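You operate a simulated robot arm through the tools that you are given. There is no shell and no other tool.

You are at the controls of a simulated robot arm. One attempt, no reset.

TASK
Dry the cream block on the warmer at Warm, under the clear lid.
Fine: till its felt goes dull; dial back to Off; open the clear lid once the lamp is out. Where these are worked on the way, their far stop is far enough and under half their travel is too little: clear lid.

Only the result counts: the job must be done as asked and must still hold three seconds after the hand-in. Knocking over, shifting, dropping, spilling or breaking anything else fails it. Lids that push on must go on centred and level and be pressed home; caps that screw on are set level and turned clockwise until they are tight.

THE ROBOT
A 6-joint arm with a two-finger parallel gripper, fixed in place. Base frame: the origin is at the foot of the arm, x ahead of it, y to its left, z up. Lengths are in m, angles in rad, forces in N, time in s.
With the tool pointing down near the work surface it reaches from about 0.3 to 0.66 m from the base axis. Its first joint turns from -2.007 to 2.007 rad. Payload 3.43 kg.
The tool frame sits at the grasp point between the pads (the TCP): z along the fingers, y along the line on which they close. The tips reach 0.034 m beyond it. The gripper opens to 0.128 m. The fingers are 0.024 m wide and 0.012 m thick; the gripper's body (0.048 by 0.13 m) begins 0.096 m behind the TCP.
Orientation is told as [roll, pitch, yaw] about the base's x, y, z axes, in that order, counted from this pose: with the fingers straight down and closing along the base's y, the tool's x points along the base's -x, its y along +y and its z along -z.

THE INTERFACE
- The arm moves only by the tool step_arm. Its argument "targets" is a list of rows, each an object (a shift or turn left out is 0, a gripper value left out holds the last) with "linear": the shift along the tool's x, y, z in m, a list of three; "rotation": the turn, a rotation vector about the tool's x, y, z in rad, a list of three; "fingers": the finger opening in m, from 0 to 0.128. In form: [{"linear": [dx, dy, dz], "rotation": [wx, wy, wz], "fingers": fingers}, ...]. A call has 1 to 20 rows; each row is the pose to reach, as a shift and turn from the pose commanded when the call began, along the tool's axes at that moment. A row lasts 0.2 s, in which the tool goes at most 0.05 m and 0.15 rad; a call with a longer step from one row to the next is refused whole, and so is a gripper value outside its range. A pose out of reach is approached as far as the arm can. The call stops where the force on the tool passes 60 N (or 10 N more than at its start, if that is more) or the arm is blocked; 0.2 s more then pass. The fingers move at their own pace (about 0.153 m/s each) and stop on an object; they squeeze with about 30 N. The grip force told is the motor's: it shows also when the fingers shut on nothing. Time passes only in rows, and 0.2 s behind the last, so rows that repeat a pose let the fingers close. The reply holds the time, the measured pose of the TCP, the force on the tool along the base axes, the opening and the grip force, in the units named above and with some noise, with the torque about the TCP (base axes, N m) and any sound that the robot's microphone picked up.
- Cameras (640 x 400 px; columns grow to the right, rows downward): "scene" is fixed at [0.0512, 0.649, 1.4646]; the picture's right is [-0.54, -0.84, 0.00], its down [-0.47, 0.30, -0.83] and it looks along [0.70, -0.45, -0.56] (base axes); focal length 315 px, centre (320, 200). "wrist" rides on the gripper at [0.076, -0.011, -0.16] in the tool frame; the picture's right is [0.15, 0.99, 0.00], its down [-0.88, 0.13, -0.46] and it looks along [-0.45, 0.07, 0.89] (tool axes); focal length 234 px, centre (320, 200).
- get_image(camera): a new picture of that camera. The clock stands still meanwhile.
- lift_body(by): slides the trunk up (or, below 0, down) by that many m; the arm rides with it, the base frame stays. It gives what a move gives, with no picture.
- locate(camera, pixels): for up to 12 pixels [column, row] of the newest picture of that camera ("zoom" is the newest enlarged one), the place [x, y, z] in the base frame of the surface seen there, good to about 0.002 m. The clock stands still meanwhile.
- close_up(camera, box): a new picture of the part [left, top, right, bottom] of that camera's present view, enlarged. The clock stands still meanwhile.
- close_job(): hands the job in; it is judged then, once.

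Open the gripper and draw the arm clear of the work before you hand the job in, unless the task says otherwise.

The tools are called after "Emit:" by a JSON object that holds its "name" and its "arguments". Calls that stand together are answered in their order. step_arm: Moves the arm, as the interface text tells. Its arguments: {"type":"object","properties":{"targets":{"type":"array"}},"required":["targets"]} The other tools are called the same way: lift_body (by) slides the trunk up or down; get_image (camera) takes a picture; locate (camera, pixels) gives the place of the surface under pixels of a picture; close_up (camera, box) takes an enlarged picture of a part of a camera's view; close_job () hands the job in.

At the start:

```text
clock: 0.0
position: [0.4181, 0.1447, 1.1955]
ee_rot: [0.001, 0.0, 0.0]
ft_force: [-0.6, -0.8, -0.3]
wrist_torque: [0.04, -0.01, 0.01]
finger_gap: 0.128
grip_force: 0.1
trunk travel left (down, up): [-0.925, 0.065]
```

scene: 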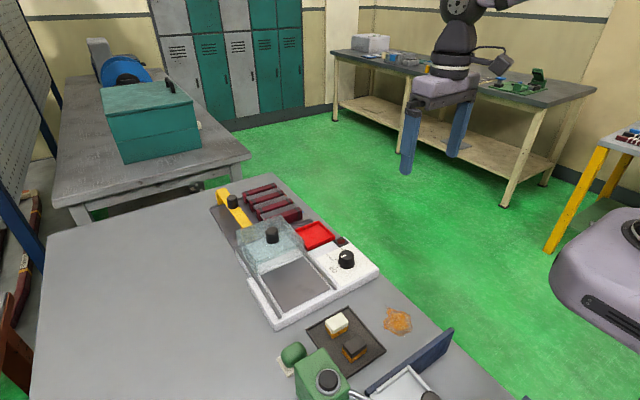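
wrist: 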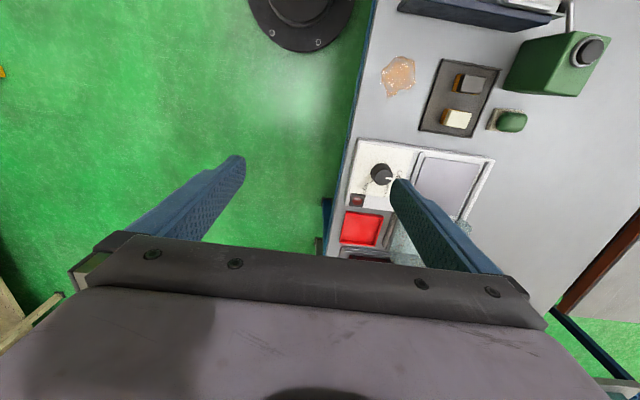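

The scene shows a warmer with a clear lid (around px 270,240), a dial (347,260), and a tray with a cream and a dark block (337,322 / 354,348). I take enlarged pictures of it.

Emit:
{"name": "close_up", "arguments": {"camera": "scene", "box": [200, 180, 400, 340]}}

Emit:
{"name": "close_up", "arguments": {"camera": "scene", "box": [270, 290, 430, 400]}}

Emit:
{"name": "close_up", "arguments": {"camera": "wrist", "box": [320, 20, 620, 260]}}

```text
2.50 times, centred on (300, 260) of scene
```

zoom: 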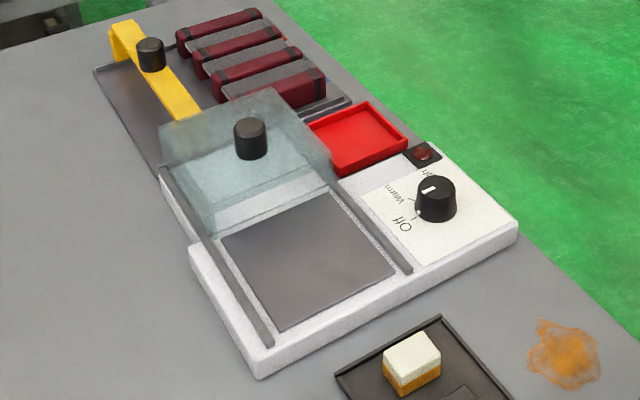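

```text
3.64 times, centred on (350, 345) of scene
```

zoom: 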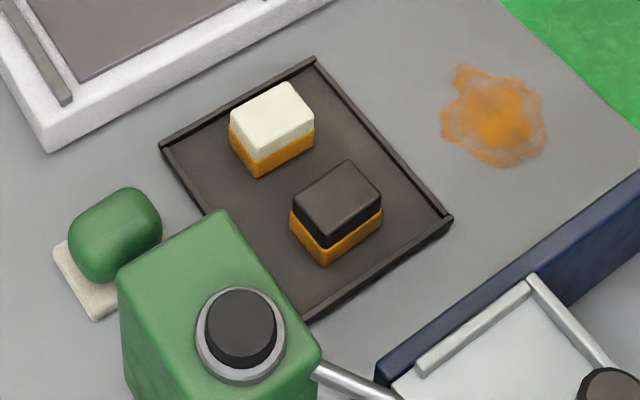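

```text
1.67 times, centred on (470, 140) of wrist
```

zoom: 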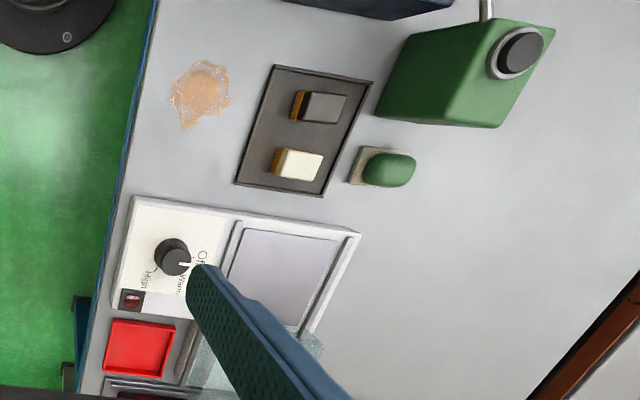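

The zoom shows the lid slid back on rails and the dial pointer near Off. I retake the warmer zoom so I can measure points in it.

Emit:
{"name": "close_up", "arguments": {"camera": "scene", "box": [200, 180, 400, 340]}}

Emit:
{"name": "locate", "arguments": {"camera": "zoom", "pixels": [[248, 125], [250, 152], [225, 240], [335, 190], [395, 270], [280, 328], [265, 370], [515, 235], [436, 185], [436, 210], [422, 153], [412, 350]]}}

Emit:
{"name": "locate", "arguments": {"camera": "zoom", "pixels": [[165, 125], [275, 88], [333, 158], [212, 232], [165, 170], [205, 235], [270, 343], [333, 182], [408, 270], [310, 260], [192, 245], [165, 180]]}}

```text
2.50 times, centred on (300, 260) of scene
```

zoom: 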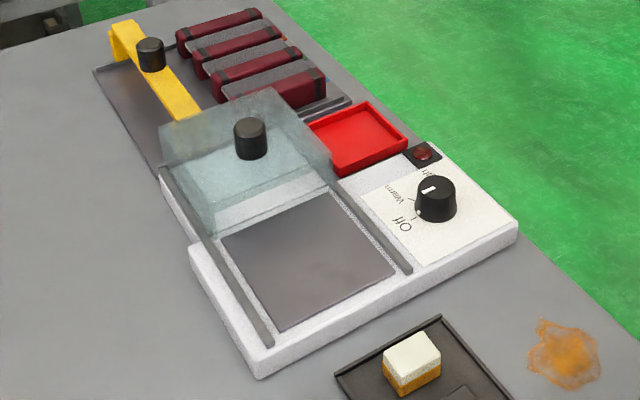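

```text
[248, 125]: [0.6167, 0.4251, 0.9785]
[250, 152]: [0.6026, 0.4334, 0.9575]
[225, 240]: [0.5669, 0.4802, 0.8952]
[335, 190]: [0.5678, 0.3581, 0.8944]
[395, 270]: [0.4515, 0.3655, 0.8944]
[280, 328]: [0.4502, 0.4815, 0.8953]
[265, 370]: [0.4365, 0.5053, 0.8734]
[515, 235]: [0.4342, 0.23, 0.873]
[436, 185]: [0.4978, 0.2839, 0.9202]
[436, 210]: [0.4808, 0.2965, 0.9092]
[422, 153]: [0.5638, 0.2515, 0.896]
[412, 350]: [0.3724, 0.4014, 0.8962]
```

```text
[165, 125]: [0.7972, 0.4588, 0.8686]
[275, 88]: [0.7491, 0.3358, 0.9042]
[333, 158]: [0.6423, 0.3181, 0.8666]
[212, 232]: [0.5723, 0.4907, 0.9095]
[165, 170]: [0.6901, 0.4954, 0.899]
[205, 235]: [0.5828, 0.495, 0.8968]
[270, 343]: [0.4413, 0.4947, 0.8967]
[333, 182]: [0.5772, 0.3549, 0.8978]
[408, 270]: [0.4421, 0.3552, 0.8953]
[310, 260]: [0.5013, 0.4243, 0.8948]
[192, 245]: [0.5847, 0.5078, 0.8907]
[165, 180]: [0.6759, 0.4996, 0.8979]
```

Lid knob is about (0.61, 0.43, 0.98), plate centre about (0.51, 0.42, 0.895), dial about (0.49, 0.29). I look closer at the dial and lamp, the lid, and the blocks.

Emit:
{"name": "close_up", "arguments": {"camera": "scene", "box": [312, 230, 376, 290]}}

Emit:
{"name": "locate", "arguments": {"camera": "zoom", "pixels": [[320, 200], [340, 180], [300, 140], [250, 260], [200, 240], [180, 150], [270, 80], [260, 230], [380, 200], [320, 260]]}}

Emit:
{"name": "close_up", "arguments": {"camera": "scene", "box": [300, 300, 390, 370]}}

```text
6.67 times, centred on (344, 260) of scene
```

zoom: 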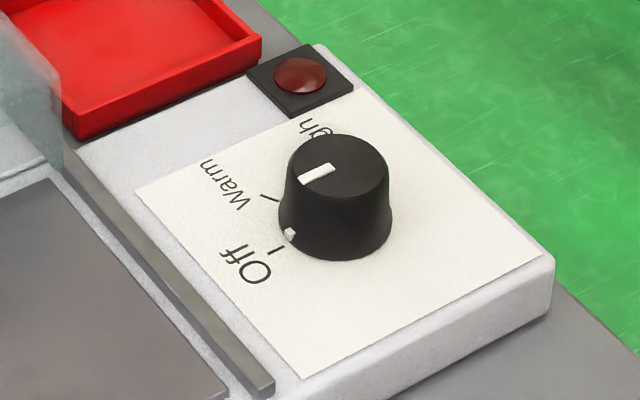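

```text
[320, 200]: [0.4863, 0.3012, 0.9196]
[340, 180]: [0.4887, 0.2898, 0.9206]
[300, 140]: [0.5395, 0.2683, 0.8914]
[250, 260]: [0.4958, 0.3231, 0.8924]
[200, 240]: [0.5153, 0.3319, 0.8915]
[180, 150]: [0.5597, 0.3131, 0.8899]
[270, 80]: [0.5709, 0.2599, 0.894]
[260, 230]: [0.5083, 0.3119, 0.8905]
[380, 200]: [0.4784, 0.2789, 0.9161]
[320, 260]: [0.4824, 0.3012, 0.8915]
```

```text
5.71 times, centred on (345, 335) of scene
```

zoom: 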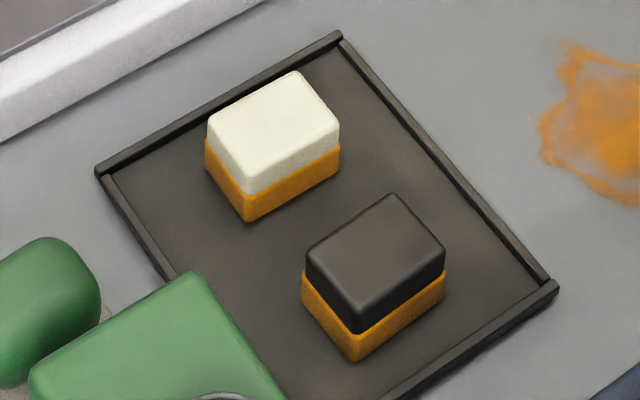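

The dial pointer pip sits at the Off tick; the lamp is dark. Now I measure the blocks in the newest zoom.

Emit:
{"name": "locate", "arguments": {"camera": "zoom", "pixels": [[212, 125], [294, 76], [335, 125], [252, 185], [248, 215], [337, 160], [209, 165], [275, 130], [280, 300], [130, 200], [340, 40], [270, 270]]}}

Emit:
{"name": "close_up", "arguments": {"camera": "scene", "box": [312, 230, 376, 290]}}

Emit:
{"name": "locate", "arguments": {"camera": "zoom", "pixels": [[275, 250], [262, 200], [312, 122], [289, 234], [303, 181], [334, 168], [340, 138], [387, 165], [295, 155], [345, 200], [363, 195], [322, 194]]}}

```text
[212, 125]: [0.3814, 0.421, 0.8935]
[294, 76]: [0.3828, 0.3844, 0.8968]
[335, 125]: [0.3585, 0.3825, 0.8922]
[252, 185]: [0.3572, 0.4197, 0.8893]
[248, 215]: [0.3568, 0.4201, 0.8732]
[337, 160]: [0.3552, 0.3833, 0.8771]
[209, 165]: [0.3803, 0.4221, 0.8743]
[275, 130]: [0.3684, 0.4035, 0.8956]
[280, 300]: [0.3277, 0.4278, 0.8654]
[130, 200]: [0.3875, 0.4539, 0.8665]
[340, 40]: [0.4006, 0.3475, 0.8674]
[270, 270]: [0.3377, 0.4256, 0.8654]
```

```text
6.67 times, centred on (344, 260) of scene
```

zoom: 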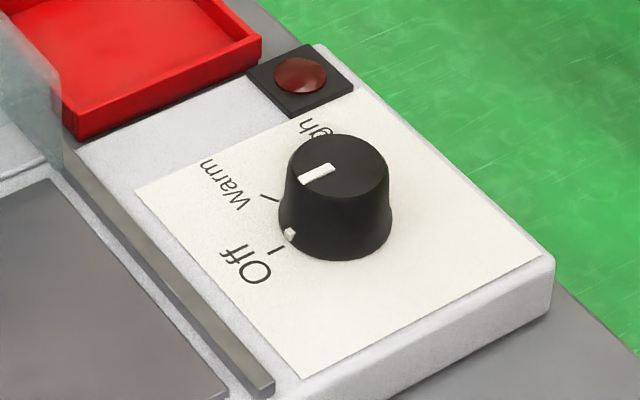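

```text
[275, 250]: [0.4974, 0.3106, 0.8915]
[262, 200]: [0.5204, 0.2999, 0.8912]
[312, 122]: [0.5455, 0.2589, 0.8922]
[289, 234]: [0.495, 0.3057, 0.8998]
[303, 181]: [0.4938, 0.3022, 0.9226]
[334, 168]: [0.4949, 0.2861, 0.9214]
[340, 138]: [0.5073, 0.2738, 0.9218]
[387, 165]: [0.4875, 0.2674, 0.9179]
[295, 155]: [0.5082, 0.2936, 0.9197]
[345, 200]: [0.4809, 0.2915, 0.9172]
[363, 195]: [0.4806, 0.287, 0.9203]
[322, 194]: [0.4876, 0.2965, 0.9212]
```

Dial centre is about (0.4945, 0.2855), with Off towards +y and Warm about 60° clockwise. Next I look closely at the clear lid's shape, since it slides over the block.

Emit:
{"name": "close_up", "arguments": {"camera": "scene", "box": [225, 205, 315, 275]}}

Emit:
{"name": "locate", "arguments": {"camera": "zoom", "pixels": [[120, 120], [70, 190], [200, 210], [250, 250], [170, 340], [305, 190], [330, 230], [400, 190], [270, 140], [320, 140], [160, 250], [280, 75]]}}

```text
5.71 times, centred on (270, 240) of scene
```

zoom: 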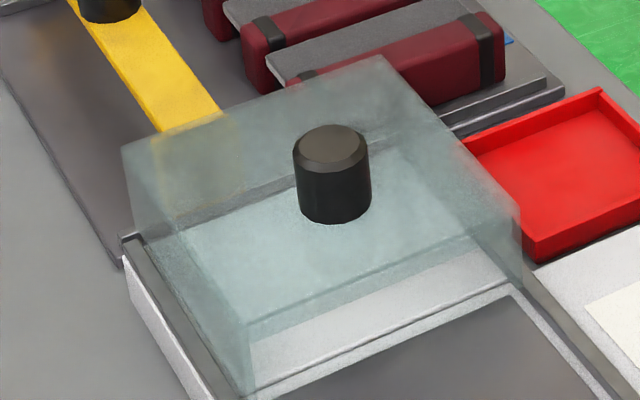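

```text
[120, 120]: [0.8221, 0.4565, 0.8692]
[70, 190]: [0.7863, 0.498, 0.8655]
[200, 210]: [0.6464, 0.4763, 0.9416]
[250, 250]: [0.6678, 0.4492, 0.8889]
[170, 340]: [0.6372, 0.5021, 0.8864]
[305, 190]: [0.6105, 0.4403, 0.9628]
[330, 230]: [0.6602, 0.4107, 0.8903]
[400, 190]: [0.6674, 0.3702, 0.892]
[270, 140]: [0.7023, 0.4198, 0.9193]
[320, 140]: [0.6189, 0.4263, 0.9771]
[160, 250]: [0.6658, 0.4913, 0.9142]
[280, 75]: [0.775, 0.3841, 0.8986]
```

The lid's front looks open, with its top at z≈0.942 and the knob at roughly (0.615, 0.425). Before moving in, I measure the neighbours of the tray: the dark block, the green device and the blue pusher.

Emit:
{"name": "get_image", "arguments": {"camera": "scene"}}

Emit:
{"name": "locate", "arguments": {"camera": "scene", "pixels": [[328, 380], [302, 367], [330, 352], [293, 353], [354, 345], [345, 353], [366, 345], [355, 336], [450, 332], [372, 390], [232, 200], [275, 205]]}}

Emit:
{"name": "locate", "arguments": {"camera": "wrist", "pixels": [[458, 119], [467, 84], [550, 60], [592, 48], [512, 122], [475, 15], [382, 173], [360, 230], [440, 185], [300, 10], [490, 160], [355, 200]]}}

```text
taken
```

scene: 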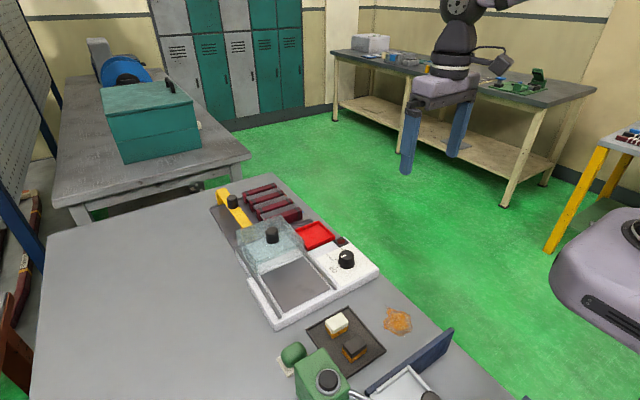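

```text
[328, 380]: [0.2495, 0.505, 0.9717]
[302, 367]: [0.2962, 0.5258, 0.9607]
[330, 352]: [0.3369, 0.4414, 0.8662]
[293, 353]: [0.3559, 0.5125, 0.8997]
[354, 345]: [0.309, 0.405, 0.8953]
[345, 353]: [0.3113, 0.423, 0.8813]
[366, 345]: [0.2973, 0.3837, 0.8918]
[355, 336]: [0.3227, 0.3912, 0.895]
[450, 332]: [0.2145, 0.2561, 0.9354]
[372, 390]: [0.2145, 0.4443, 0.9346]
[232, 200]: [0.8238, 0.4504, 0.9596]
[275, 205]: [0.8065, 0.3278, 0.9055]
```

```text
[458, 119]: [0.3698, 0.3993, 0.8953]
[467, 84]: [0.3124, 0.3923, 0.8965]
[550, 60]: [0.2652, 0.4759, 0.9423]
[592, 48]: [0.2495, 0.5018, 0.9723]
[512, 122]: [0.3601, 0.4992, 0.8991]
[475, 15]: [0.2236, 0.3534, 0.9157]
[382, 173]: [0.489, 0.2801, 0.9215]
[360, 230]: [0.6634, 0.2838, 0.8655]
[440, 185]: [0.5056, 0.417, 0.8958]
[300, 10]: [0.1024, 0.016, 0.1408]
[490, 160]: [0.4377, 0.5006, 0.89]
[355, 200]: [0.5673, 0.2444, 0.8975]
```

The cream block sits at (0.369, 0.402), about 34 mm clear of the dark one, so it can be gripped along y. I move to a hover above it at z≈1.05.

Emit:
{"name": "step_arm", "arguments": {"targets": [{"linear": [0.007, 0.037, 0.0], "fingers": 0.07}, {"linear": [0.014, 0.074, 0.02]}, {"linear": [0.021, 0.111, 0.04]}, {"linear": [0.028, 0.148, 0.065]}, {"linear": [0.035, 0.185, 0.09]}, {"linear": [0.042, 0.222, 0.118]}, {"linear": [0.0487, 0.2578, 0.145]}, {"linear": [0.0487, 0.2578, 0.145]}]}}

Emit:
{"name": "get_image", "arguments": {"camera": "wrist"}}

Emit:
{"name": "get_image", "arguments": {"camera": "scene"}}

```text
clock: 1.8
position: [0.3706, 0.4029, 1.0499]
ee_rot: [-0.002, 0.001, 0.0]
ft_force: [0.2, -1.7, -0.2]
wrist_torque: [0.01, -0.01, 0.02]
finger_gap: 0.0702
grip_force: 0.1
trunk travel left (down, up): [-0.925, 0.065]
```

```text
taken
```

wrist: 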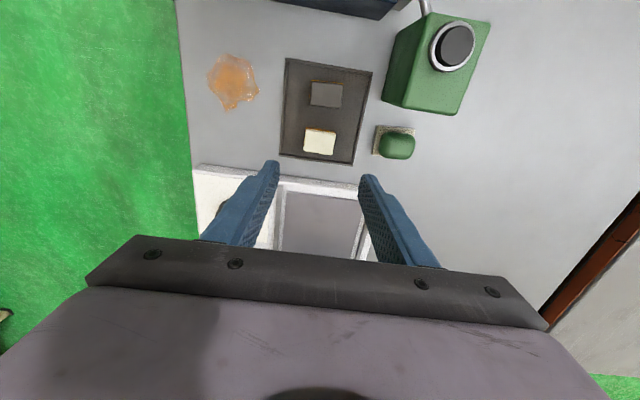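

```text
taken
```

scene: 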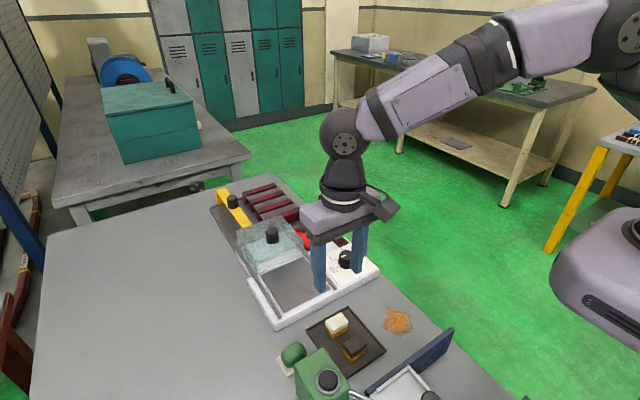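

The wrist view shows the cream block at (320,141) and dark block at (326,94). I measure the block's top corners to centre the grip.

Emit:
{"name": "close_up", "arguments": {"camera": "wrist", "box": [270, 50, 390, 170]}}

Emit:
{"name": "locate", "arguments": {"camera": "wrist", "pixels": [[305, 133], [334, 134], [305, 152], [333, 153], [320, 143], [284, 150], [352, 160], [287, 60]]}}

```text
3.33 times, centred on (330, 110) of wrist
```

zoom: 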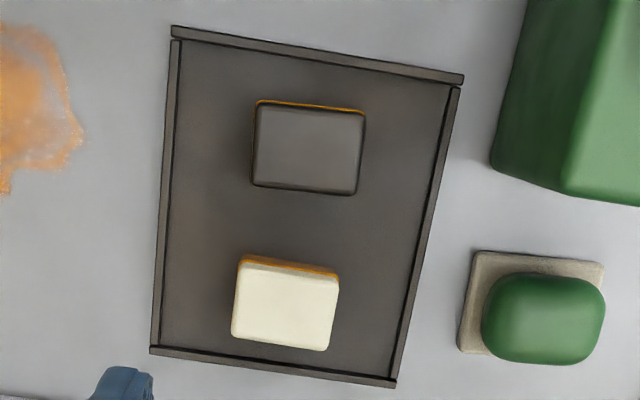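

```text
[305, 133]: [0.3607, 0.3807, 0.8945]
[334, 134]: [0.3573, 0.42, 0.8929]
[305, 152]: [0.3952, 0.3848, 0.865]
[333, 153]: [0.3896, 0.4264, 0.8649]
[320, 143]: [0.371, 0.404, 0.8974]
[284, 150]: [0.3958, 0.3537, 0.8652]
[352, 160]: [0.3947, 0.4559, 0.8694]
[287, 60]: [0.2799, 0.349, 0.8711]
```

The block is axis-aligned and centred at (0.370, 0.402) with its top at 0.896. I descend to TCP z≈0.904, leaving the tips a few mm above the tray, and then close.

Emit:
{"name": "step_arm", "arguments": {"targets": [{"linear": [0.0005, -0.0005, 0.04]}, {"linear": [0.0008, -0.0009, 0.08]}, {"linear": [0.0008, -0.0009, 0.115]}, {"linear": [0.0008, -0.0009, 0.135]}, {"linear": [0.0008, -0.0009, 0.1455]}, {"linear": [0.0008, -0.0009, 0.1455]}]}}

Emit:
{"name": "get_image", "arguments": {"camera": "scene"}}

```text
clock: 3.2
position: [0.3686, 0.4017, 0.9068]
ee_rot: [0.0, 0.001, 0.0]
ft_force: [0.4, -0.3, 0.9]
wrist_torque: [0.01, 0.0, 0.01]
finger_gap: 0.07
grip_force: 0.1
trunk travel left (down, up): [-0.925, 0.065]
```

```text
taken
```

scene: 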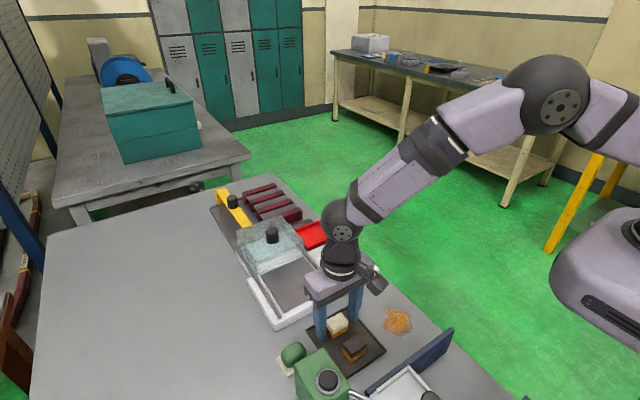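

The fingers straddle the cream block in the scene (337,325) and the dark block is clear. I close the fingers and hold.

Emit:
{"name": "step_arm", "arguments": {"targets": [{"linear": [0, 0, 0.001], "fingers": 0.02}, {"linear": [0, 0, 0.001], "fingers": 0.02}, {"linear": [0, 0, 0.001], "fingers": 0.02}]}}

Emit:
{"name": "close_up", "arguments": {"camera": "scene", "box": [290, 280, 400, 370]}}

```text
clock: 4.0
position: [0.3687, 0.4025, 0.9053]
ee_rot: [0.001, -0.002, 0.001]
ft_force: [0.6, -0.1, 5.4]
wrist_torque: [-0.07, 0.02, -0.04]
finger_gap: 0.0411
grip_force: 29.7
trunk travel left (down, up): [-0.925, 0.065]
```

```text
4.44 times, centred on (345, 325) of scene
```

zoom: 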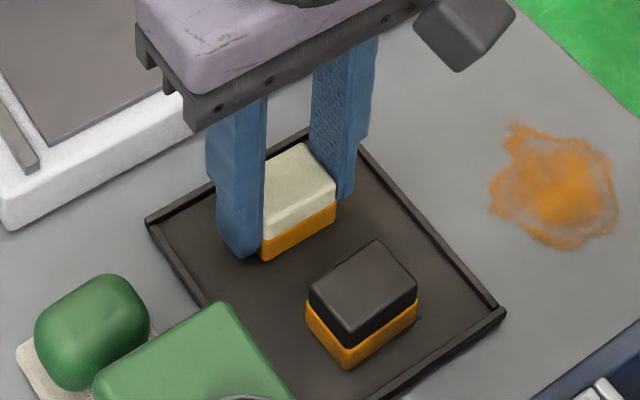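

Grip holds (gap 0.041, 29.7 N). I lift to z≈0.985 and carry the block over the warmer plate at about (0.497, 0.418).

Emit:
{"name": "step_arm", "arguments": {"targets": [{"linear": [0, 0, -0.03]}, {"linear": [0, 0, -0.06]}, {"linear": [-0.01, 0.0, -0.08]}, {"linear": [-0.04, 0.004, -0.08]}, {"linear": [-0.07, 0.008, -0.08]}, {"linear": [-0.1, 0.012, -0.08]}, {"linear": [-0.12, 0.015, -0.08]}, {"linear": [-0.128, 0.0155, -0.08]}, {"linear": [-0.128, 0.0155, -0.08]}]}}

Emit:
{"name": "get_image", "arguments": {"camera": "scene"}}

Emit:
{"name": "get_image", "arguments": {"camera": "wrist"}}

```text
clock: 6.0
position: [0.4962, 0.4167, 0.9838]
ee_rot: [0.001, 0.0, 0.0]
ft_force: [0.0, 0.2, -0.9]
wrist_torque: [0.02, -0.01, -0.02]
finger_gap: 0.041
grip_force: 29.8
trunk travel left (down, up): [-0.925, 0.065]
```

```text
taken
```

scene: 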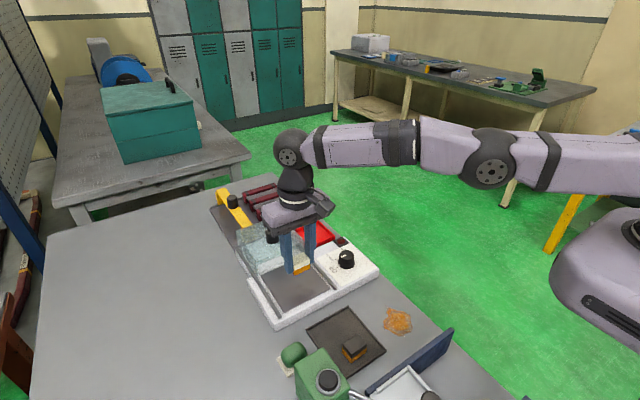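

```text
taken
```

wrist: 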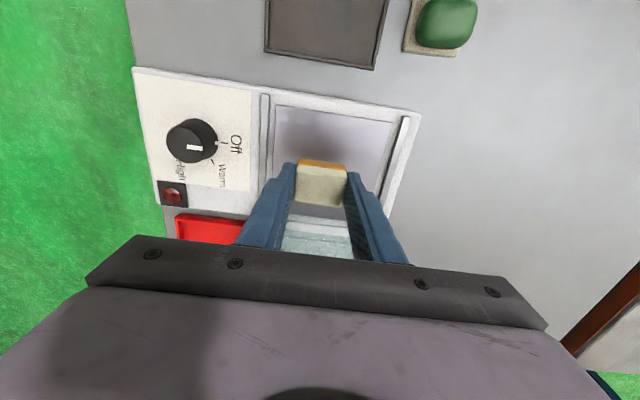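

The block hangs over the plate (wrist px 320,185) with the lid behind it and rails either side. I lower it gently towards the plate surface at z≈0.895.

Emit:
{"name": "step_arm", "arguments": {"targets": [{"linear": [0, 0, 0.02]}, {"linear": [0, 0, 0.035]}, {"linear": [0, 0, 0.043]}, {"linear": [0, 0, 0.046]}, {"linear": [0, 0, 0.047]}]}}

Emit:
{"name": "close_up", "arguments": {"camera": "scene", "box": [240, 200, 350, 290]}}

```text
clock: 7.2
position: [0.4946, 0.416, 0.9367]
ee_rot: [0.0, 0.0, 0.001]
ft_force: [-0.7, 0.6, -0.5]
wrist_torque: [0.03, -0.01, -0.03]
finger_gap: 0.0409
grip_force: 30.1
out of reach, approached as far as the arm can: row 4, 5
trunk travel left (down, up): [-0.925, 0.065]
```

```text
4.44 times, centred on (295, 245) of scene
```

zoom: 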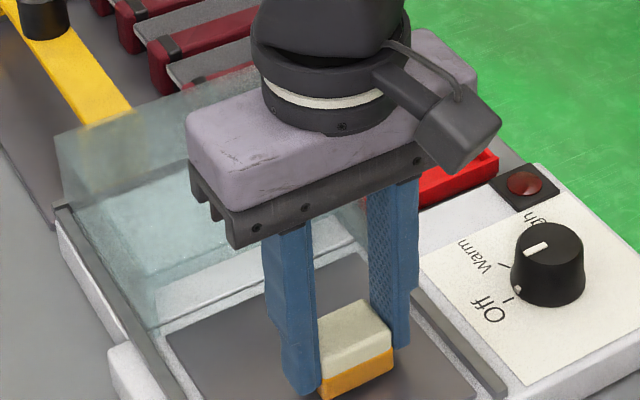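

The arm hit its reach limit at z=0.9367, with the block about 1–2 mm above the plate. I use a tiny trunk drop to set it down.

Emit:
{"name": "lift_body", "arguments": {"by": -0.0015}}

```text
clock: 7.7
position: [0.4957, 0.4156, 0.9357]
ee_rot: [-0.001, -0.001, 0.0]
ft_force: [0.2, 0.1, -0.8]
wrist_torque: [-0.03, -0.01, 0.0]
finger_gap: 0.0412
grip_force: 29.4
trunk travel left (down, up): [-0.924, 0.066]
```

No contact is felt yet (z force about 0). Another 1 mm down.

Emit:
{"name": "lift_body", "arguments": {"by": -0.001}}

```text
clock: 8.2
position: [0.4952, 0.4149, 0.9352]
ee_rot: [0.0, -0.001, -0.001]
ft_force: [0.5, -0.2, -0.4]
wrist_torque: [0.02, 0.01, -0.01]
finger_gap: 0.0412
grip_force: 29.8
trunk travel left (down, up): [-0.923, 0.067]
```

Still no load on the tool, so I go down another millimetre.

Emit:
{"name": "lift_body", "arguments": {"by": -0.0015}}

Emit:
{"name": "close_up", "arguments": {"camera": "scene", "box": [280, 245, 350, 300]}}

```text
clock: 8.7
position: [0.4946, 0.4152, 0.9333]
ee_rot: [0.0, 0.001, -0.002]
ft_force: [-0.2, -0.7, 2.1]
wrist_torque: [-0.06, 0.01, 0.01]
finger_gap: 0.0411
grip_force: 30.3
trunk travel left (down, up): [-0.921, 0.069]
```

```text
7.27 times, centred on (315, 272) of scene
```

zoom: 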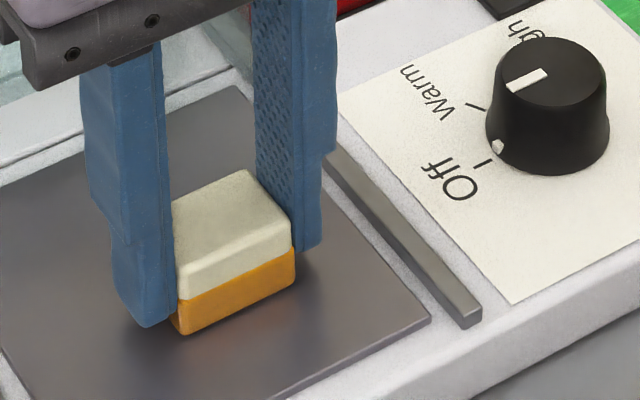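

The z force rose to 2.1 N, which suggests contact. I press 0.7 mm more to confirm before releasing.

Emit:
{"name": "lift_body", "arguments": {"by": -0.0007}}

```text
clock: 9.2
position: [0.4941, 0.4158, 0.9331]
ee_rot: [0.002, -0.002, -0.002]
ft_force: [-0.5, 1.4, 6.6]
wrist_torque: [-0.11, 0.01, -0.03]
finger_gap: 0.0408
grip_force: 30.1
trunk travel left (down, up): [-0.92, 0.07]
```

Contact is confirmed (6.6 N upward), so the block is resting on the plate. I open the fingers a little and rise straight up.

Emit:
{"name": "step_arm", "arguments": {"targets": [{"fingers": 0.07}, {"fingers": 0.07}, {"linear": [0, 0, -0.02], "fingers": 0.07}, {"linear": [0, 0, -0.06], "fingers": 0.07}, {"linear": [0, 0, -0.1], "fingers": 0.07}, {"linear": [0, 0, -0.14], "fingers": 0.07}]}}

Emit:
{"name": "get_image", "arguments": {"camera": "scene"}}

Emit:
{"name": "get_image", "arguments": {"camera": "wrist"}}

```text
clock: 10.6
position: [0.4923, 0.4121, 1.0745]
ee_rot: [0.0, -0.001, -0.001]
ft_force: [0.2, -0.2, 1.0]
wrist_torque: [-0.02, 0.01, -0.01]
finger_gap: 0.0699
grip_force: 0.0
trunk travel left (down, up): [-0.92, 0.07]
```

```text
taken
```

scene: 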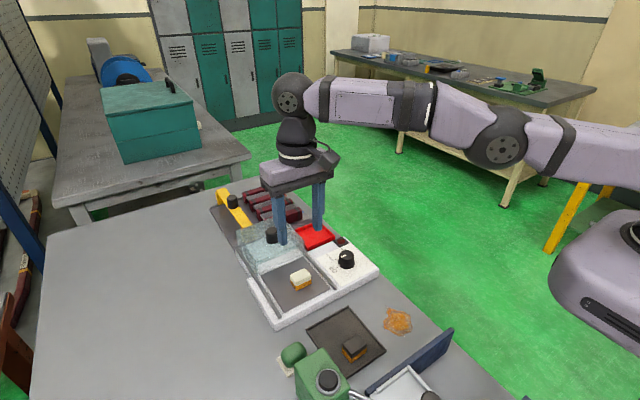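

```text
taken
```

wrist: 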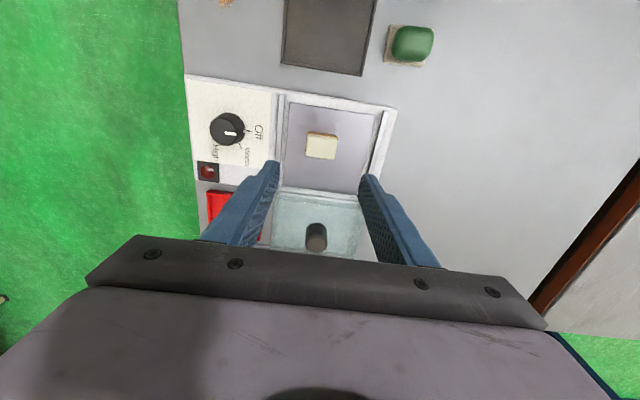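

The block is released on the plate (scene 301,279; wrist 321,145). I measure the block, lid edges and knob from this wrist view.

Emit:
{"name": "close_up", "arguments": {"camera": "wrist", "box": [180, 60, 420, 260]}}

Emit:
{"name": "locate", "arguments": {"camera": "wrist", "pixels": [[321, 143], [317, 227], [315, 240], [276, 194], [360, 195], [327, 236], [307, 236], [317, 250], [283, 100], [376, 190], [226, 131], [300, 195]]}}

```text
2.00 times, centred on (300, 160) of wrist
```

zoom: 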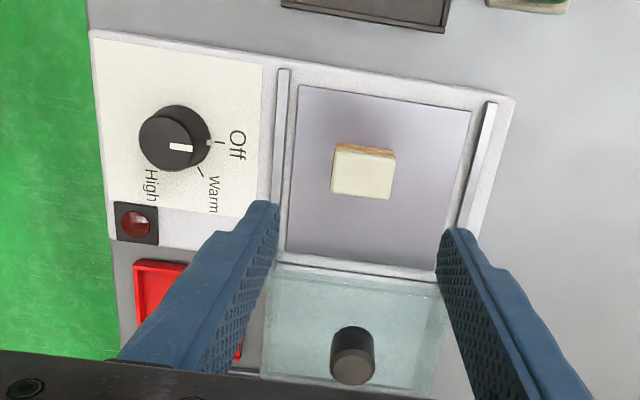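

```text
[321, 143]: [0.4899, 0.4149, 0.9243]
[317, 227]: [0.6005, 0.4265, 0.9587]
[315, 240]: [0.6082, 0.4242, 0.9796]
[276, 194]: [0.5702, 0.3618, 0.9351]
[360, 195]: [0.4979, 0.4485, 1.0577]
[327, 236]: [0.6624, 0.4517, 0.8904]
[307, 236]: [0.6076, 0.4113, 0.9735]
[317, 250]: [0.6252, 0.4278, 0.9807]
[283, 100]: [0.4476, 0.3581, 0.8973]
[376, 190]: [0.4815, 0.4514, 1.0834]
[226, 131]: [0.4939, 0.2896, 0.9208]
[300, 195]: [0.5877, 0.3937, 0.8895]
```

The block sits at (0.490, 0.415) on the plate. The lid knob is at (0.617, 0.4255), z 0.943–0.980, which is beyond vertical reach, so I tilt the tool outward about 35° while moving above the knob.

Emit:
{"name": "step_arm", "arguments": {"targets": [{"linear": [-0.015, 0.003, 0.0], "rotation": [0, -0.122, 0], "fingers": 0.065}, {"linear": [-0.04, 0.006, 0.0], "rotation": [0, -0.244, 0]}, {"linear": [-0.065, 0.009, 0.0], "rotation": [0, -0.366, 0]}, {"linear": [-0.09, 0.012, 0.005], "rotation": [0, -0.488, 0]}, {"linear": [-0.1117, 0.0137, 0.0145], "rotation": [0, -0.61, 0]}, {"linear": [-0.1117, 0.0137, 0.0145], "rotation": [0, -0.61, 0]}]}}

Emit:
{"name": "get_image", "arguments": {"camera": "scene"}}

Emit:
{"name": "get_image", "arguments": {"camera": "wrist"}}

```text
clock: 12.0
position: [0.6063, 0.4287, 1.0577]
ee_rot: [0.001, -0.612, 0.001]
ft_force: [-0.2, -0.1, 0.5]
wrist_torque: [0.03, 0.02, 0.02]
finger_gap: 0.0648
grip_force: 0.1
trunk travel left (down, up): [-0.92, 0.07]
```

```text
taken
```

scene: 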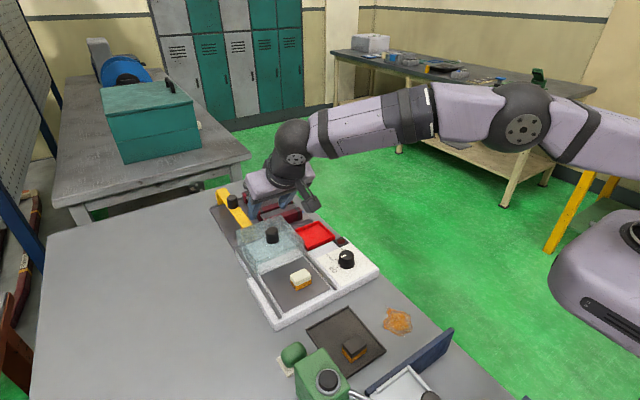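

```text
taken
```

wrist: 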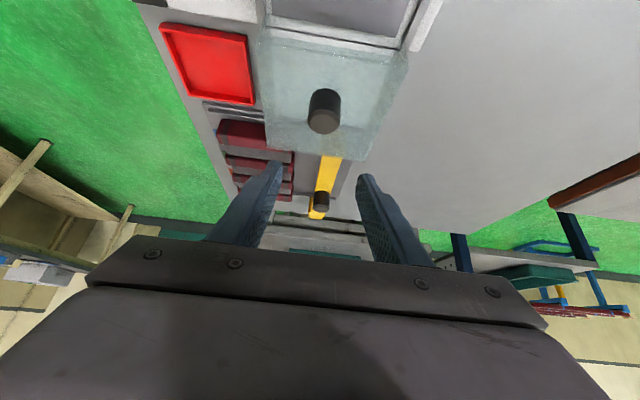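

The arm reaches above the lid, and the wrist view shows the knob at (324,110). I measure the knob and lid edges again from here.

Emit:
{"name": "locate", "arguments": {"camera": "wrist", "pixels": [[323, 123], [308, 117], [340, 117], [325, 95], [262, 45], [400, 50], [268, 148], [360, 155], [321, 200], [325, 110], [300, 55], [350, 140]]}}

Emit:
{"name": "close_up", "arguments": {"camera": "wrist", "box": [230, 0, 430, 210]}}

```text
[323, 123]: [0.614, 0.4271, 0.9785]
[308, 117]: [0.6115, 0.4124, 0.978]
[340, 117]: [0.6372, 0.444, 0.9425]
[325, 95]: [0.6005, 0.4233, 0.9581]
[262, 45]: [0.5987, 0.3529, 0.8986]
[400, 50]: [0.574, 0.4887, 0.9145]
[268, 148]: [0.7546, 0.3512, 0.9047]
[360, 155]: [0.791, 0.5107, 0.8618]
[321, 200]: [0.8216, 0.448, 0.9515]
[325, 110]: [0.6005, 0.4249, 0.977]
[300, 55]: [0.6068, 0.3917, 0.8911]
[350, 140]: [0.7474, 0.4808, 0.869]
```

```text
1.90 times, centred on (330, 105) of wrist
```

zoom: 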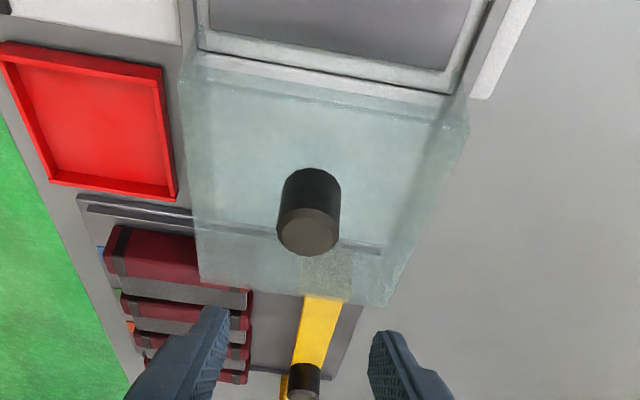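

Knob axis is about (0.617, 0.4265). I lower straight down so the finger tips straddle it just above the lid top, stopping at TCP z≈0.982.

Emit:
{"name": "step_arm", "arguments": {"targets": [{"linear": [0.0136, -0.001, 0.0182]}, {"linear": [0.0272, -0.0022, 0.0364]}, {"linear": [0.0381, -0.0022, 0.0509]}, {"linear": [0.0436, -0.0022, 0.0582]}, {"linear": [0.0454, -0.0022, 0.0606]}, {"linear": [0.0454, -0.0022, 0.0606]}]}}

Emit:
{"name": "close_up", "arguments": {"camera": "scene", "box": [210, 170, 350, 290]}}

Emit:
{"name": "get_image", "arguments": {"camera": "wrist"}}

```text
clock: 13.4
position: [0.6038, 0.4271, 0.9813]
ee_rot: [0.0, -0.611, 0.001]
ft_force: [0.2, -0.2, 0.3]
wrist_torque: [-0.02, 0.02, 0.0]
finger_gap: 0.065
grip_force: 0.2
trunk travel left (down, up): [-0.92, 0.07]
```

```text
3.33 times, centred on (280, 230) of scene
```

zoom: 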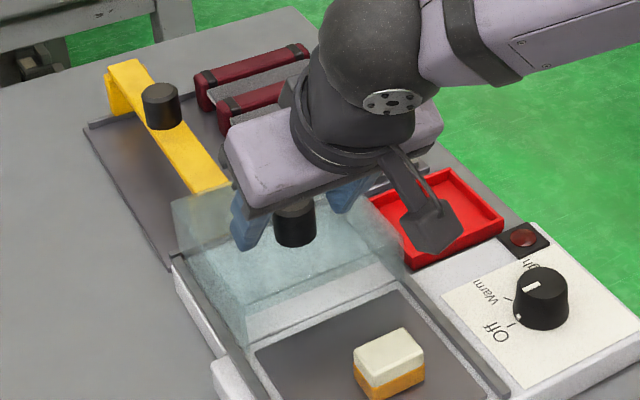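

```text
taken
```

wrist: 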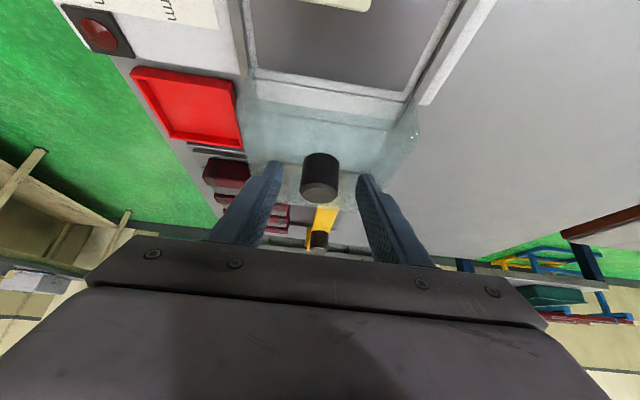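

The fingers straddle the knob (wrist 320,175) with no contact force. I close on it.

Emit:
{"name": "step_arm", "arguments": {"targets": [{"fingers": 0.02}, {"fingers": 0.02}, {"fingers": 0.02}]}}

Emit:
{"name": "close_up", "arguments": {"camera": "scene", "box": [210, 170, 350, 290]}}

```text
clock: 14.2
position: [0.6045, 0.4259, 0.981]
ee_rot: [-0.001, -0.611, -0.001]
ft_force: [0.2, -1.5, -0.4]
wrist_torque: [-0.05, -0.36, -0.01]
finger_gap: 0.0312
grip_force: 45.6
trunk travel left (down, up): [-0.92, 0.07]
```

```text
3.33 times, centred on (280, 230) of scene
```

zoom: 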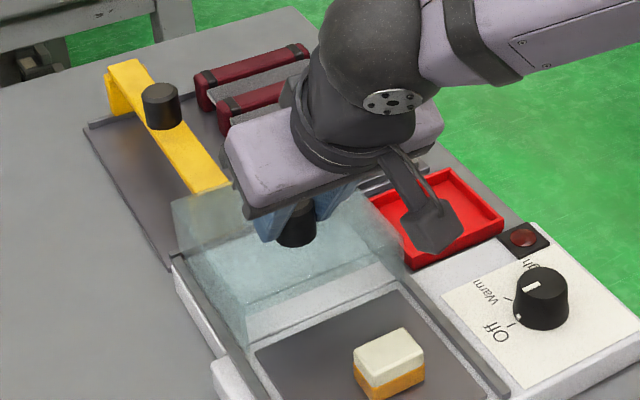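

The knob is gripped (gap 0.031). I pull the lid 40 mm along −x and watch force and motion.

Emit:
{"name": "step_arm", "arguments": {"targets": [{"linear": [0.0082, 0, -0.0057]}, {"linear": [0.0164, 0, -0.0115]}, {"linear": [0.0246, 0, -0.0172]}, {"linear": [0.0327, 0, -0.023]}]}}

Emit:
{"name": "close_up", "arguments": {"camera": "scene", "box": [210, 170, 350, 290]}}

```text
clock: 15.2
position: [0.5637, 0.4258, 0.9815]
ee_rot: [-0.001, -0.61, 0.001]
ft_force: [0.0, -5.1, -2.0]
wrist_torque: [0.04, -0.88, -0.09]
finger_gap: 0.0311
grip_force: 45.0
trunk travel left (down, up): [-0.92, 0.07]
```

```text
3.33 times, centred on (280, 230) of scene
```

zoom: 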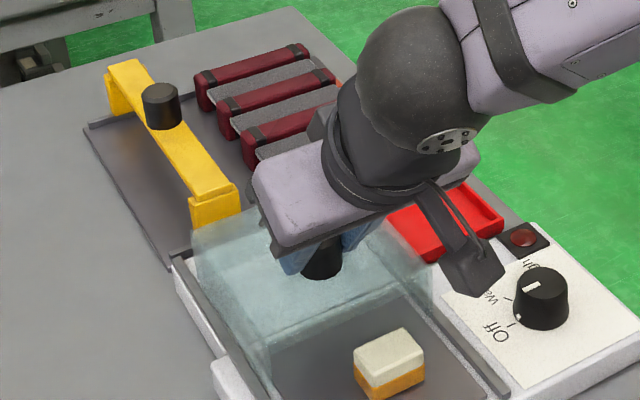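

The lid follows along the rails. I pull another 45 mm.

Emit:
{"name": "step_arm", "arguments": {"targets": [{"linear": [0.0082, 0, -0.0057]}, {"linear": [0.0164, 0, -0.0115]}, {"linear": [0.0246, 0, -0.0172]}, {"linear": [0.0327, 0, -0.023]}, {"linear": [0.0368, 0, -0.0259]}]}}

Emit:
{"name": "close_up", "arguments": {"camera": "scene", "box": [210, 170, 350, 290]}}

```text
clock: 16.4
position: [0.5198, 0.4268, 0.9816]
ee_rot: [0.001, -0.609, 0.002]
ft_force: [1.5, -4.2, -4.4]
wrist_torque: [0.08, -0.13, -0.24]
finger_gap: 0.0311
grip_force: 44.5
trunk travel left (down, up): [-0.92, 0.07]
```

```text
3.33 times, centred on (280, 230) of scene
```

zoom: 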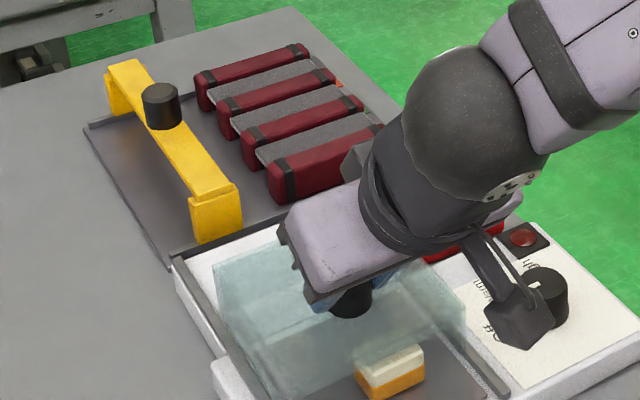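

The lid has moved about 85 mm. I continue more slowly with another 20 mm, watching for the stop.

Emit:
{"name": "step_arm", "arguments": {"targets": [{"linear": [0.0041, 0, -0.0029]}, {"linear": [0.0082, 0, -0.0057]}, {"linear": [0.0123, 0, -0.0086]}, {"linear": [0.0164, 0, -0.0115]}]}}

Emit:
{"name": "close_up", "arguments": {"camera": "scene", "box": [210, 170, 350, 290]}}

```text
clock: 17.4
position: [0.5007, 0.4258, 0.9822]
ee_rot: [-0.001, -0.608, 0.001]
ft_force: [1.3, -8.1, -10.0]
wrist_torque: [0.15, -1.07, -0.02]
finger_gap: 0.031
grip_force: 44.4
trunk travel left (down, up): [-0.92, 0.07]
```

```text
3.33 times, centred on (280, 230) of scene
```

zoom: 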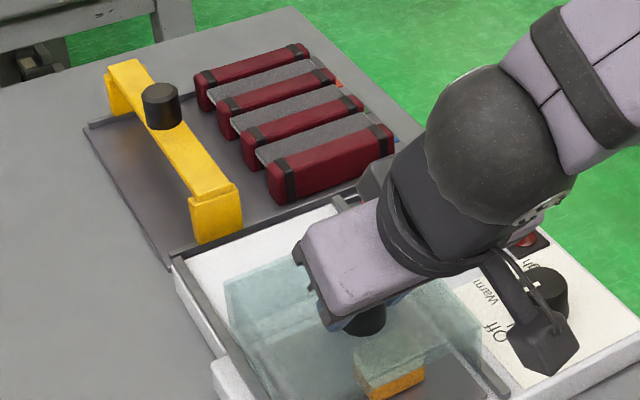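

The z force crept to −10 N, so I am lifting slightly. I continue 15 mm more with a small downward correction.

Emit:
{"name": "step_arm", "arguments": {"targets": [{"linear": [0.0045, 0, -0.0023]}, {"linear": [0.0086, 0, -0.0051]}, {"linear": [0.0127, 0, -0.008]}]}}

Emit:
{"name": "close_up", "arguments": {"camera": "scene", "box": [210, 190, 350, 310]}}

```text
clock: 18.2
position: [0.4846, 0.4261, 0.9833]
ee_rot: [0.0, -0.61, 0.001]
ft_force: [-0.3, -8.1, -6.4]
wrist_torque: [0.06, 0.2, -0.2]
finger_gap: 0.0313
grip_force: 45.1
trunk travel left (down, up): [-0.92, 0.07]
```

```text
3.33 times, centred on (280, 250) of scene
```

zoom: 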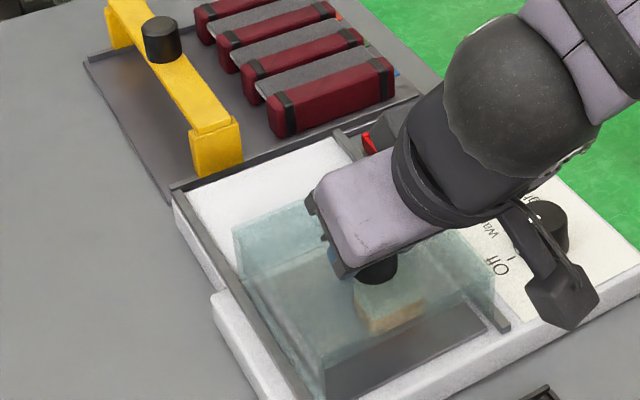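

No stop yet after 120 mm; the lid front is still short of the rail ends (px 510,325). I continue in 4 mm rows.

Emit:
{"name": "step_arm", "arguments": {"targets": [{"linear": [0.0037, 0, -0.002]}, {"linear": [0.0069, 0, -0.0043]}, {"linear": [0.0102, 0, -0.0066]}, {"linear": [0.0135, 0, -0.0089]}, {"linear": [0.0168, 0, -0.0112]}]}}

Emit:
{"name": "close_up", "arguments": {"camera": "scene", "box": [210, 190, 350, 310]}}

```text
clock: 19.4
position: [0.463, 0.4259, 0.9816]
ee_rot: [-0.001, -0.608, -0.002]
ft_force: [4.9, -11.0, 0.0]
wrist_torque: [0.06, -0.68, -0.14]
finger_gap: 0.0311
grip_force: 33.7
trunk travel left (down, up): [-0.92, 0.07]
```

```text
3.33 times, centred on (280, 250) of scene
```

zoom: 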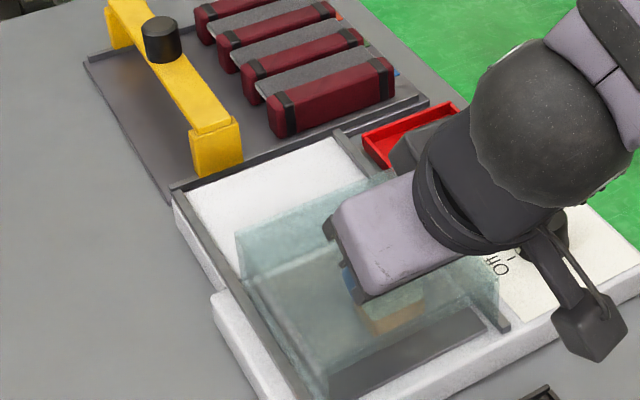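

The lid hardly moved this time (corner ~237,235), so it reached its stop and the fingers slid on the knob. I open the fingers and withdraw up and back.

Emit:
{"name": "step_arm", "arguments": {"targets": [{"fingers": 0.06}, {"fingers": 0.06}, {"linear": [-0.0115, 0, -0.0164], "fingers": 0.06}, {"linear": [-0.023, 0, -0.0327], "fingers": 0.06}, {"linear": [-0.04, 0, -0.057], "fingers": 0.06}, {"linear": [-0.057, 0, -0.082], "fingers": 0.06}, {"linear": [-0.057, 0, -0.082], "fingers": 0.06}]}}

Emit:
{"name": "get_image", "arguments": {"camera": "scene"}}

Emit:
{"name": "get_image", "arguments": {"camera": "wrist"}}

```text
clock: 21.0
position: [0.4635, 0.4272, 1.0812]
ee_rot: [0.001, -0.609, 0.001]
ft_force: [0.1, -0.3, -0.3]
wrist_torque: [0.01, 0.01, 0.04]
finger_gap: 0.0599
grip_force: 0.0
trunk travel left (down, up): [-0.92, 0.07]
```

```text
taken
```

scene: 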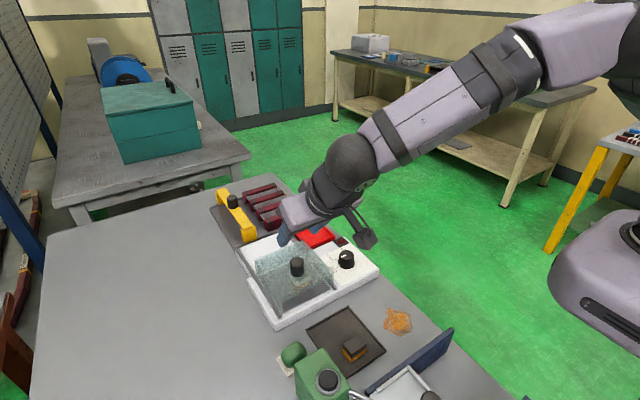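

```text
taken
```

wrist: 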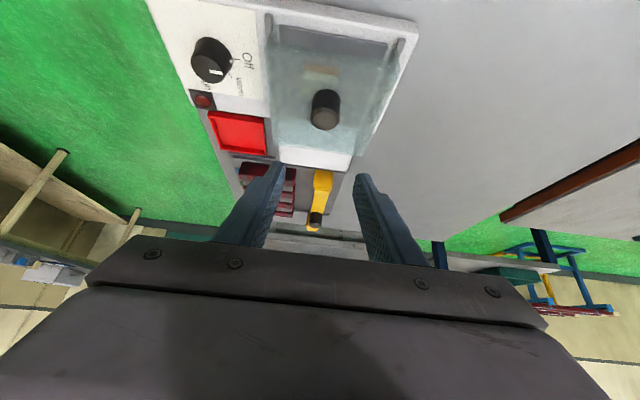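

Emit:
{"name": "close_up", "arguments": {"camera": "scene", "box": [230, 215, 390, 330]}}

Emit:
{"name": "close_up", "arguments": {"camera": "wrist", "box": [150, 0, 430, 190]}}

Emit:
{"name": "locate", "arguments": {"camera": "wrist", "pixels": [[325, 118], [312, 112], [325, 95], [300, 48], [280, 50], [385, 62], [320, 75], [280, 145], [215, 70], [205, 58], [232, 68], [215, 50]]}}

```text
3.48 times, centred on (310, 272) of scene
```

zoom: 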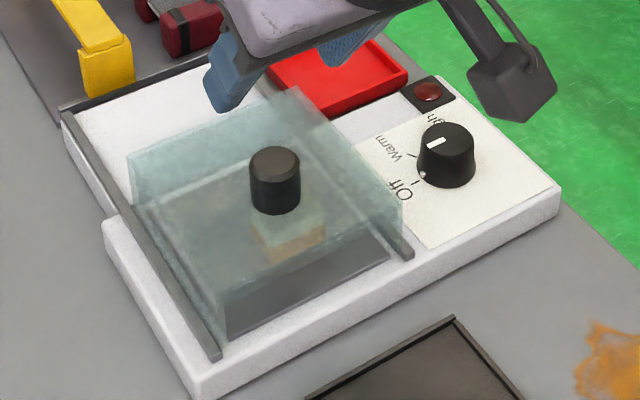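

```text
2.11 times, centred on (290, 95) of wrist
```

zoom: 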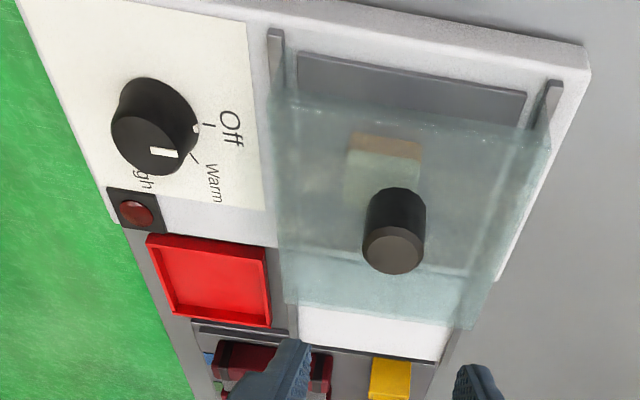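

```text
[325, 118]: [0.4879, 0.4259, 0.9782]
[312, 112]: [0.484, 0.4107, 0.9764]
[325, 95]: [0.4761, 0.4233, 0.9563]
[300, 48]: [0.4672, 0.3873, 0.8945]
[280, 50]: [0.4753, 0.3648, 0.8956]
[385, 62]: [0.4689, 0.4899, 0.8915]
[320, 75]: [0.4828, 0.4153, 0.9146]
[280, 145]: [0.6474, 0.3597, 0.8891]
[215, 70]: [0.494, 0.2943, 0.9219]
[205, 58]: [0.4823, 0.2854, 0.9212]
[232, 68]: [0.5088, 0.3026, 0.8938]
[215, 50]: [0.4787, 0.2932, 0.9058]
```

The lid is closed: knob at x≈0.491, and its front edge lines up with the plate's near edge and the rail ends. Next I untilt the tool and move above the dial at about (0.4945, 0.2855).

Emit:
{"name": "step_arm", "arguments": {"targets": [{"linear": [-0.005, -0.028, 0.0035], "rotation": [0, 0.122, 0]}, {"linear": [-0.01, -0.056, 0.007], "rotation": [0, 0.244, 0]}, {"linear": [-0.015, -0.085, 0.0105], "rotation": [0, 0.366, 0]}, {"linear": [-0.02, -0.113, 0.014], "rotation": [0, 0.488, 0]}, {"linear": [-0.0254, -0.1417, 0.0178], "rotation": [0, 0.609, 0]}, {"linear": [-0.0254, -0.1417, 0.0178], "rotation": [0, 0.609, 0]}]}}

Emit:
{"name": "get_image", "arguments": {"camera": "wrist"}}

```text
clock: 22.4
position: [0.4926, 0.2848, 1.0806]
ee_rot: [0.0, -0.001, 0.001]
ft_force: [-1.7, 0.8, -0.8]
wrist_torque: [0.01, 0.02, 0.03]
finger_gap: 0.06
grip_force: 0.0
trunk travel left (down, up): [-0.92, 0.07]
```

```text
taken
```

wrist: 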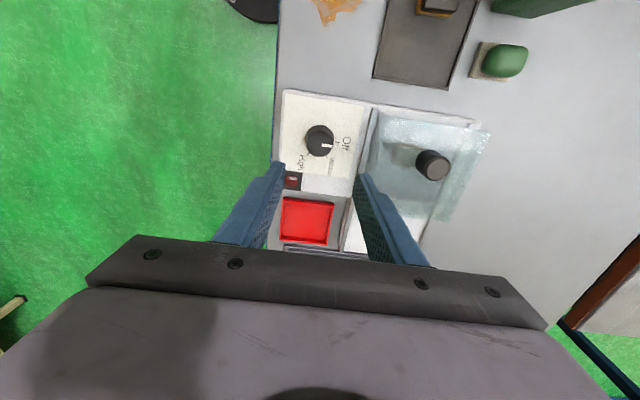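

The dial is at wrist (320,140). I zoom in to fix its centre, pointer and tick directions.

Emit:
{"name": "close_up", "arguments": {"camera": "wrist", "box": [270, 90, 380, 190]}}

Emit:
{"name": "locate", "arguments": {"camera": "zoom", "pixels": [[290, 210], [225, 210], [350, 210], [290, 160], [290, 265], [340, 215], [385, 205], [370, 260], [300, 290], [310, 212], [330, 240], [290, 250]]}}

```text
4.00 times, centred on (325, 140) of wrist
```

zoom: 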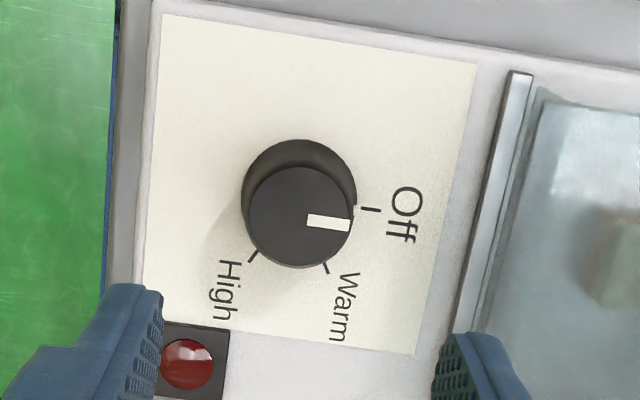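

```text
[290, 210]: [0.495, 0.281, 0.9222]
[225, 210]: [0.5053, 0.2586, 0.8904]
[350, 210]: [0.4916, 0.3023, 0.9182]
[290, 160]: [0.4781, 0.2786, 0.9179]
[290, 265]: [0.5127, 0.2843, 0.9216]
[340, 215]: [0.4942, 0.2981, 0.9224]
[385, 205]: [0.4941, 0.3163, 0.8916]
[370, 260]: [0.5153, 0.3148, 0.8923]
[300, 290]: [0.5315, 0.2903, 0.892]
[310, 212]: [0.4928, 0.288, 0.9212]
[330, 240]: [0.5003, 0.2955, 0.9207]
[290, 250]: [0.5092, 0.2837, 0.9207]
```

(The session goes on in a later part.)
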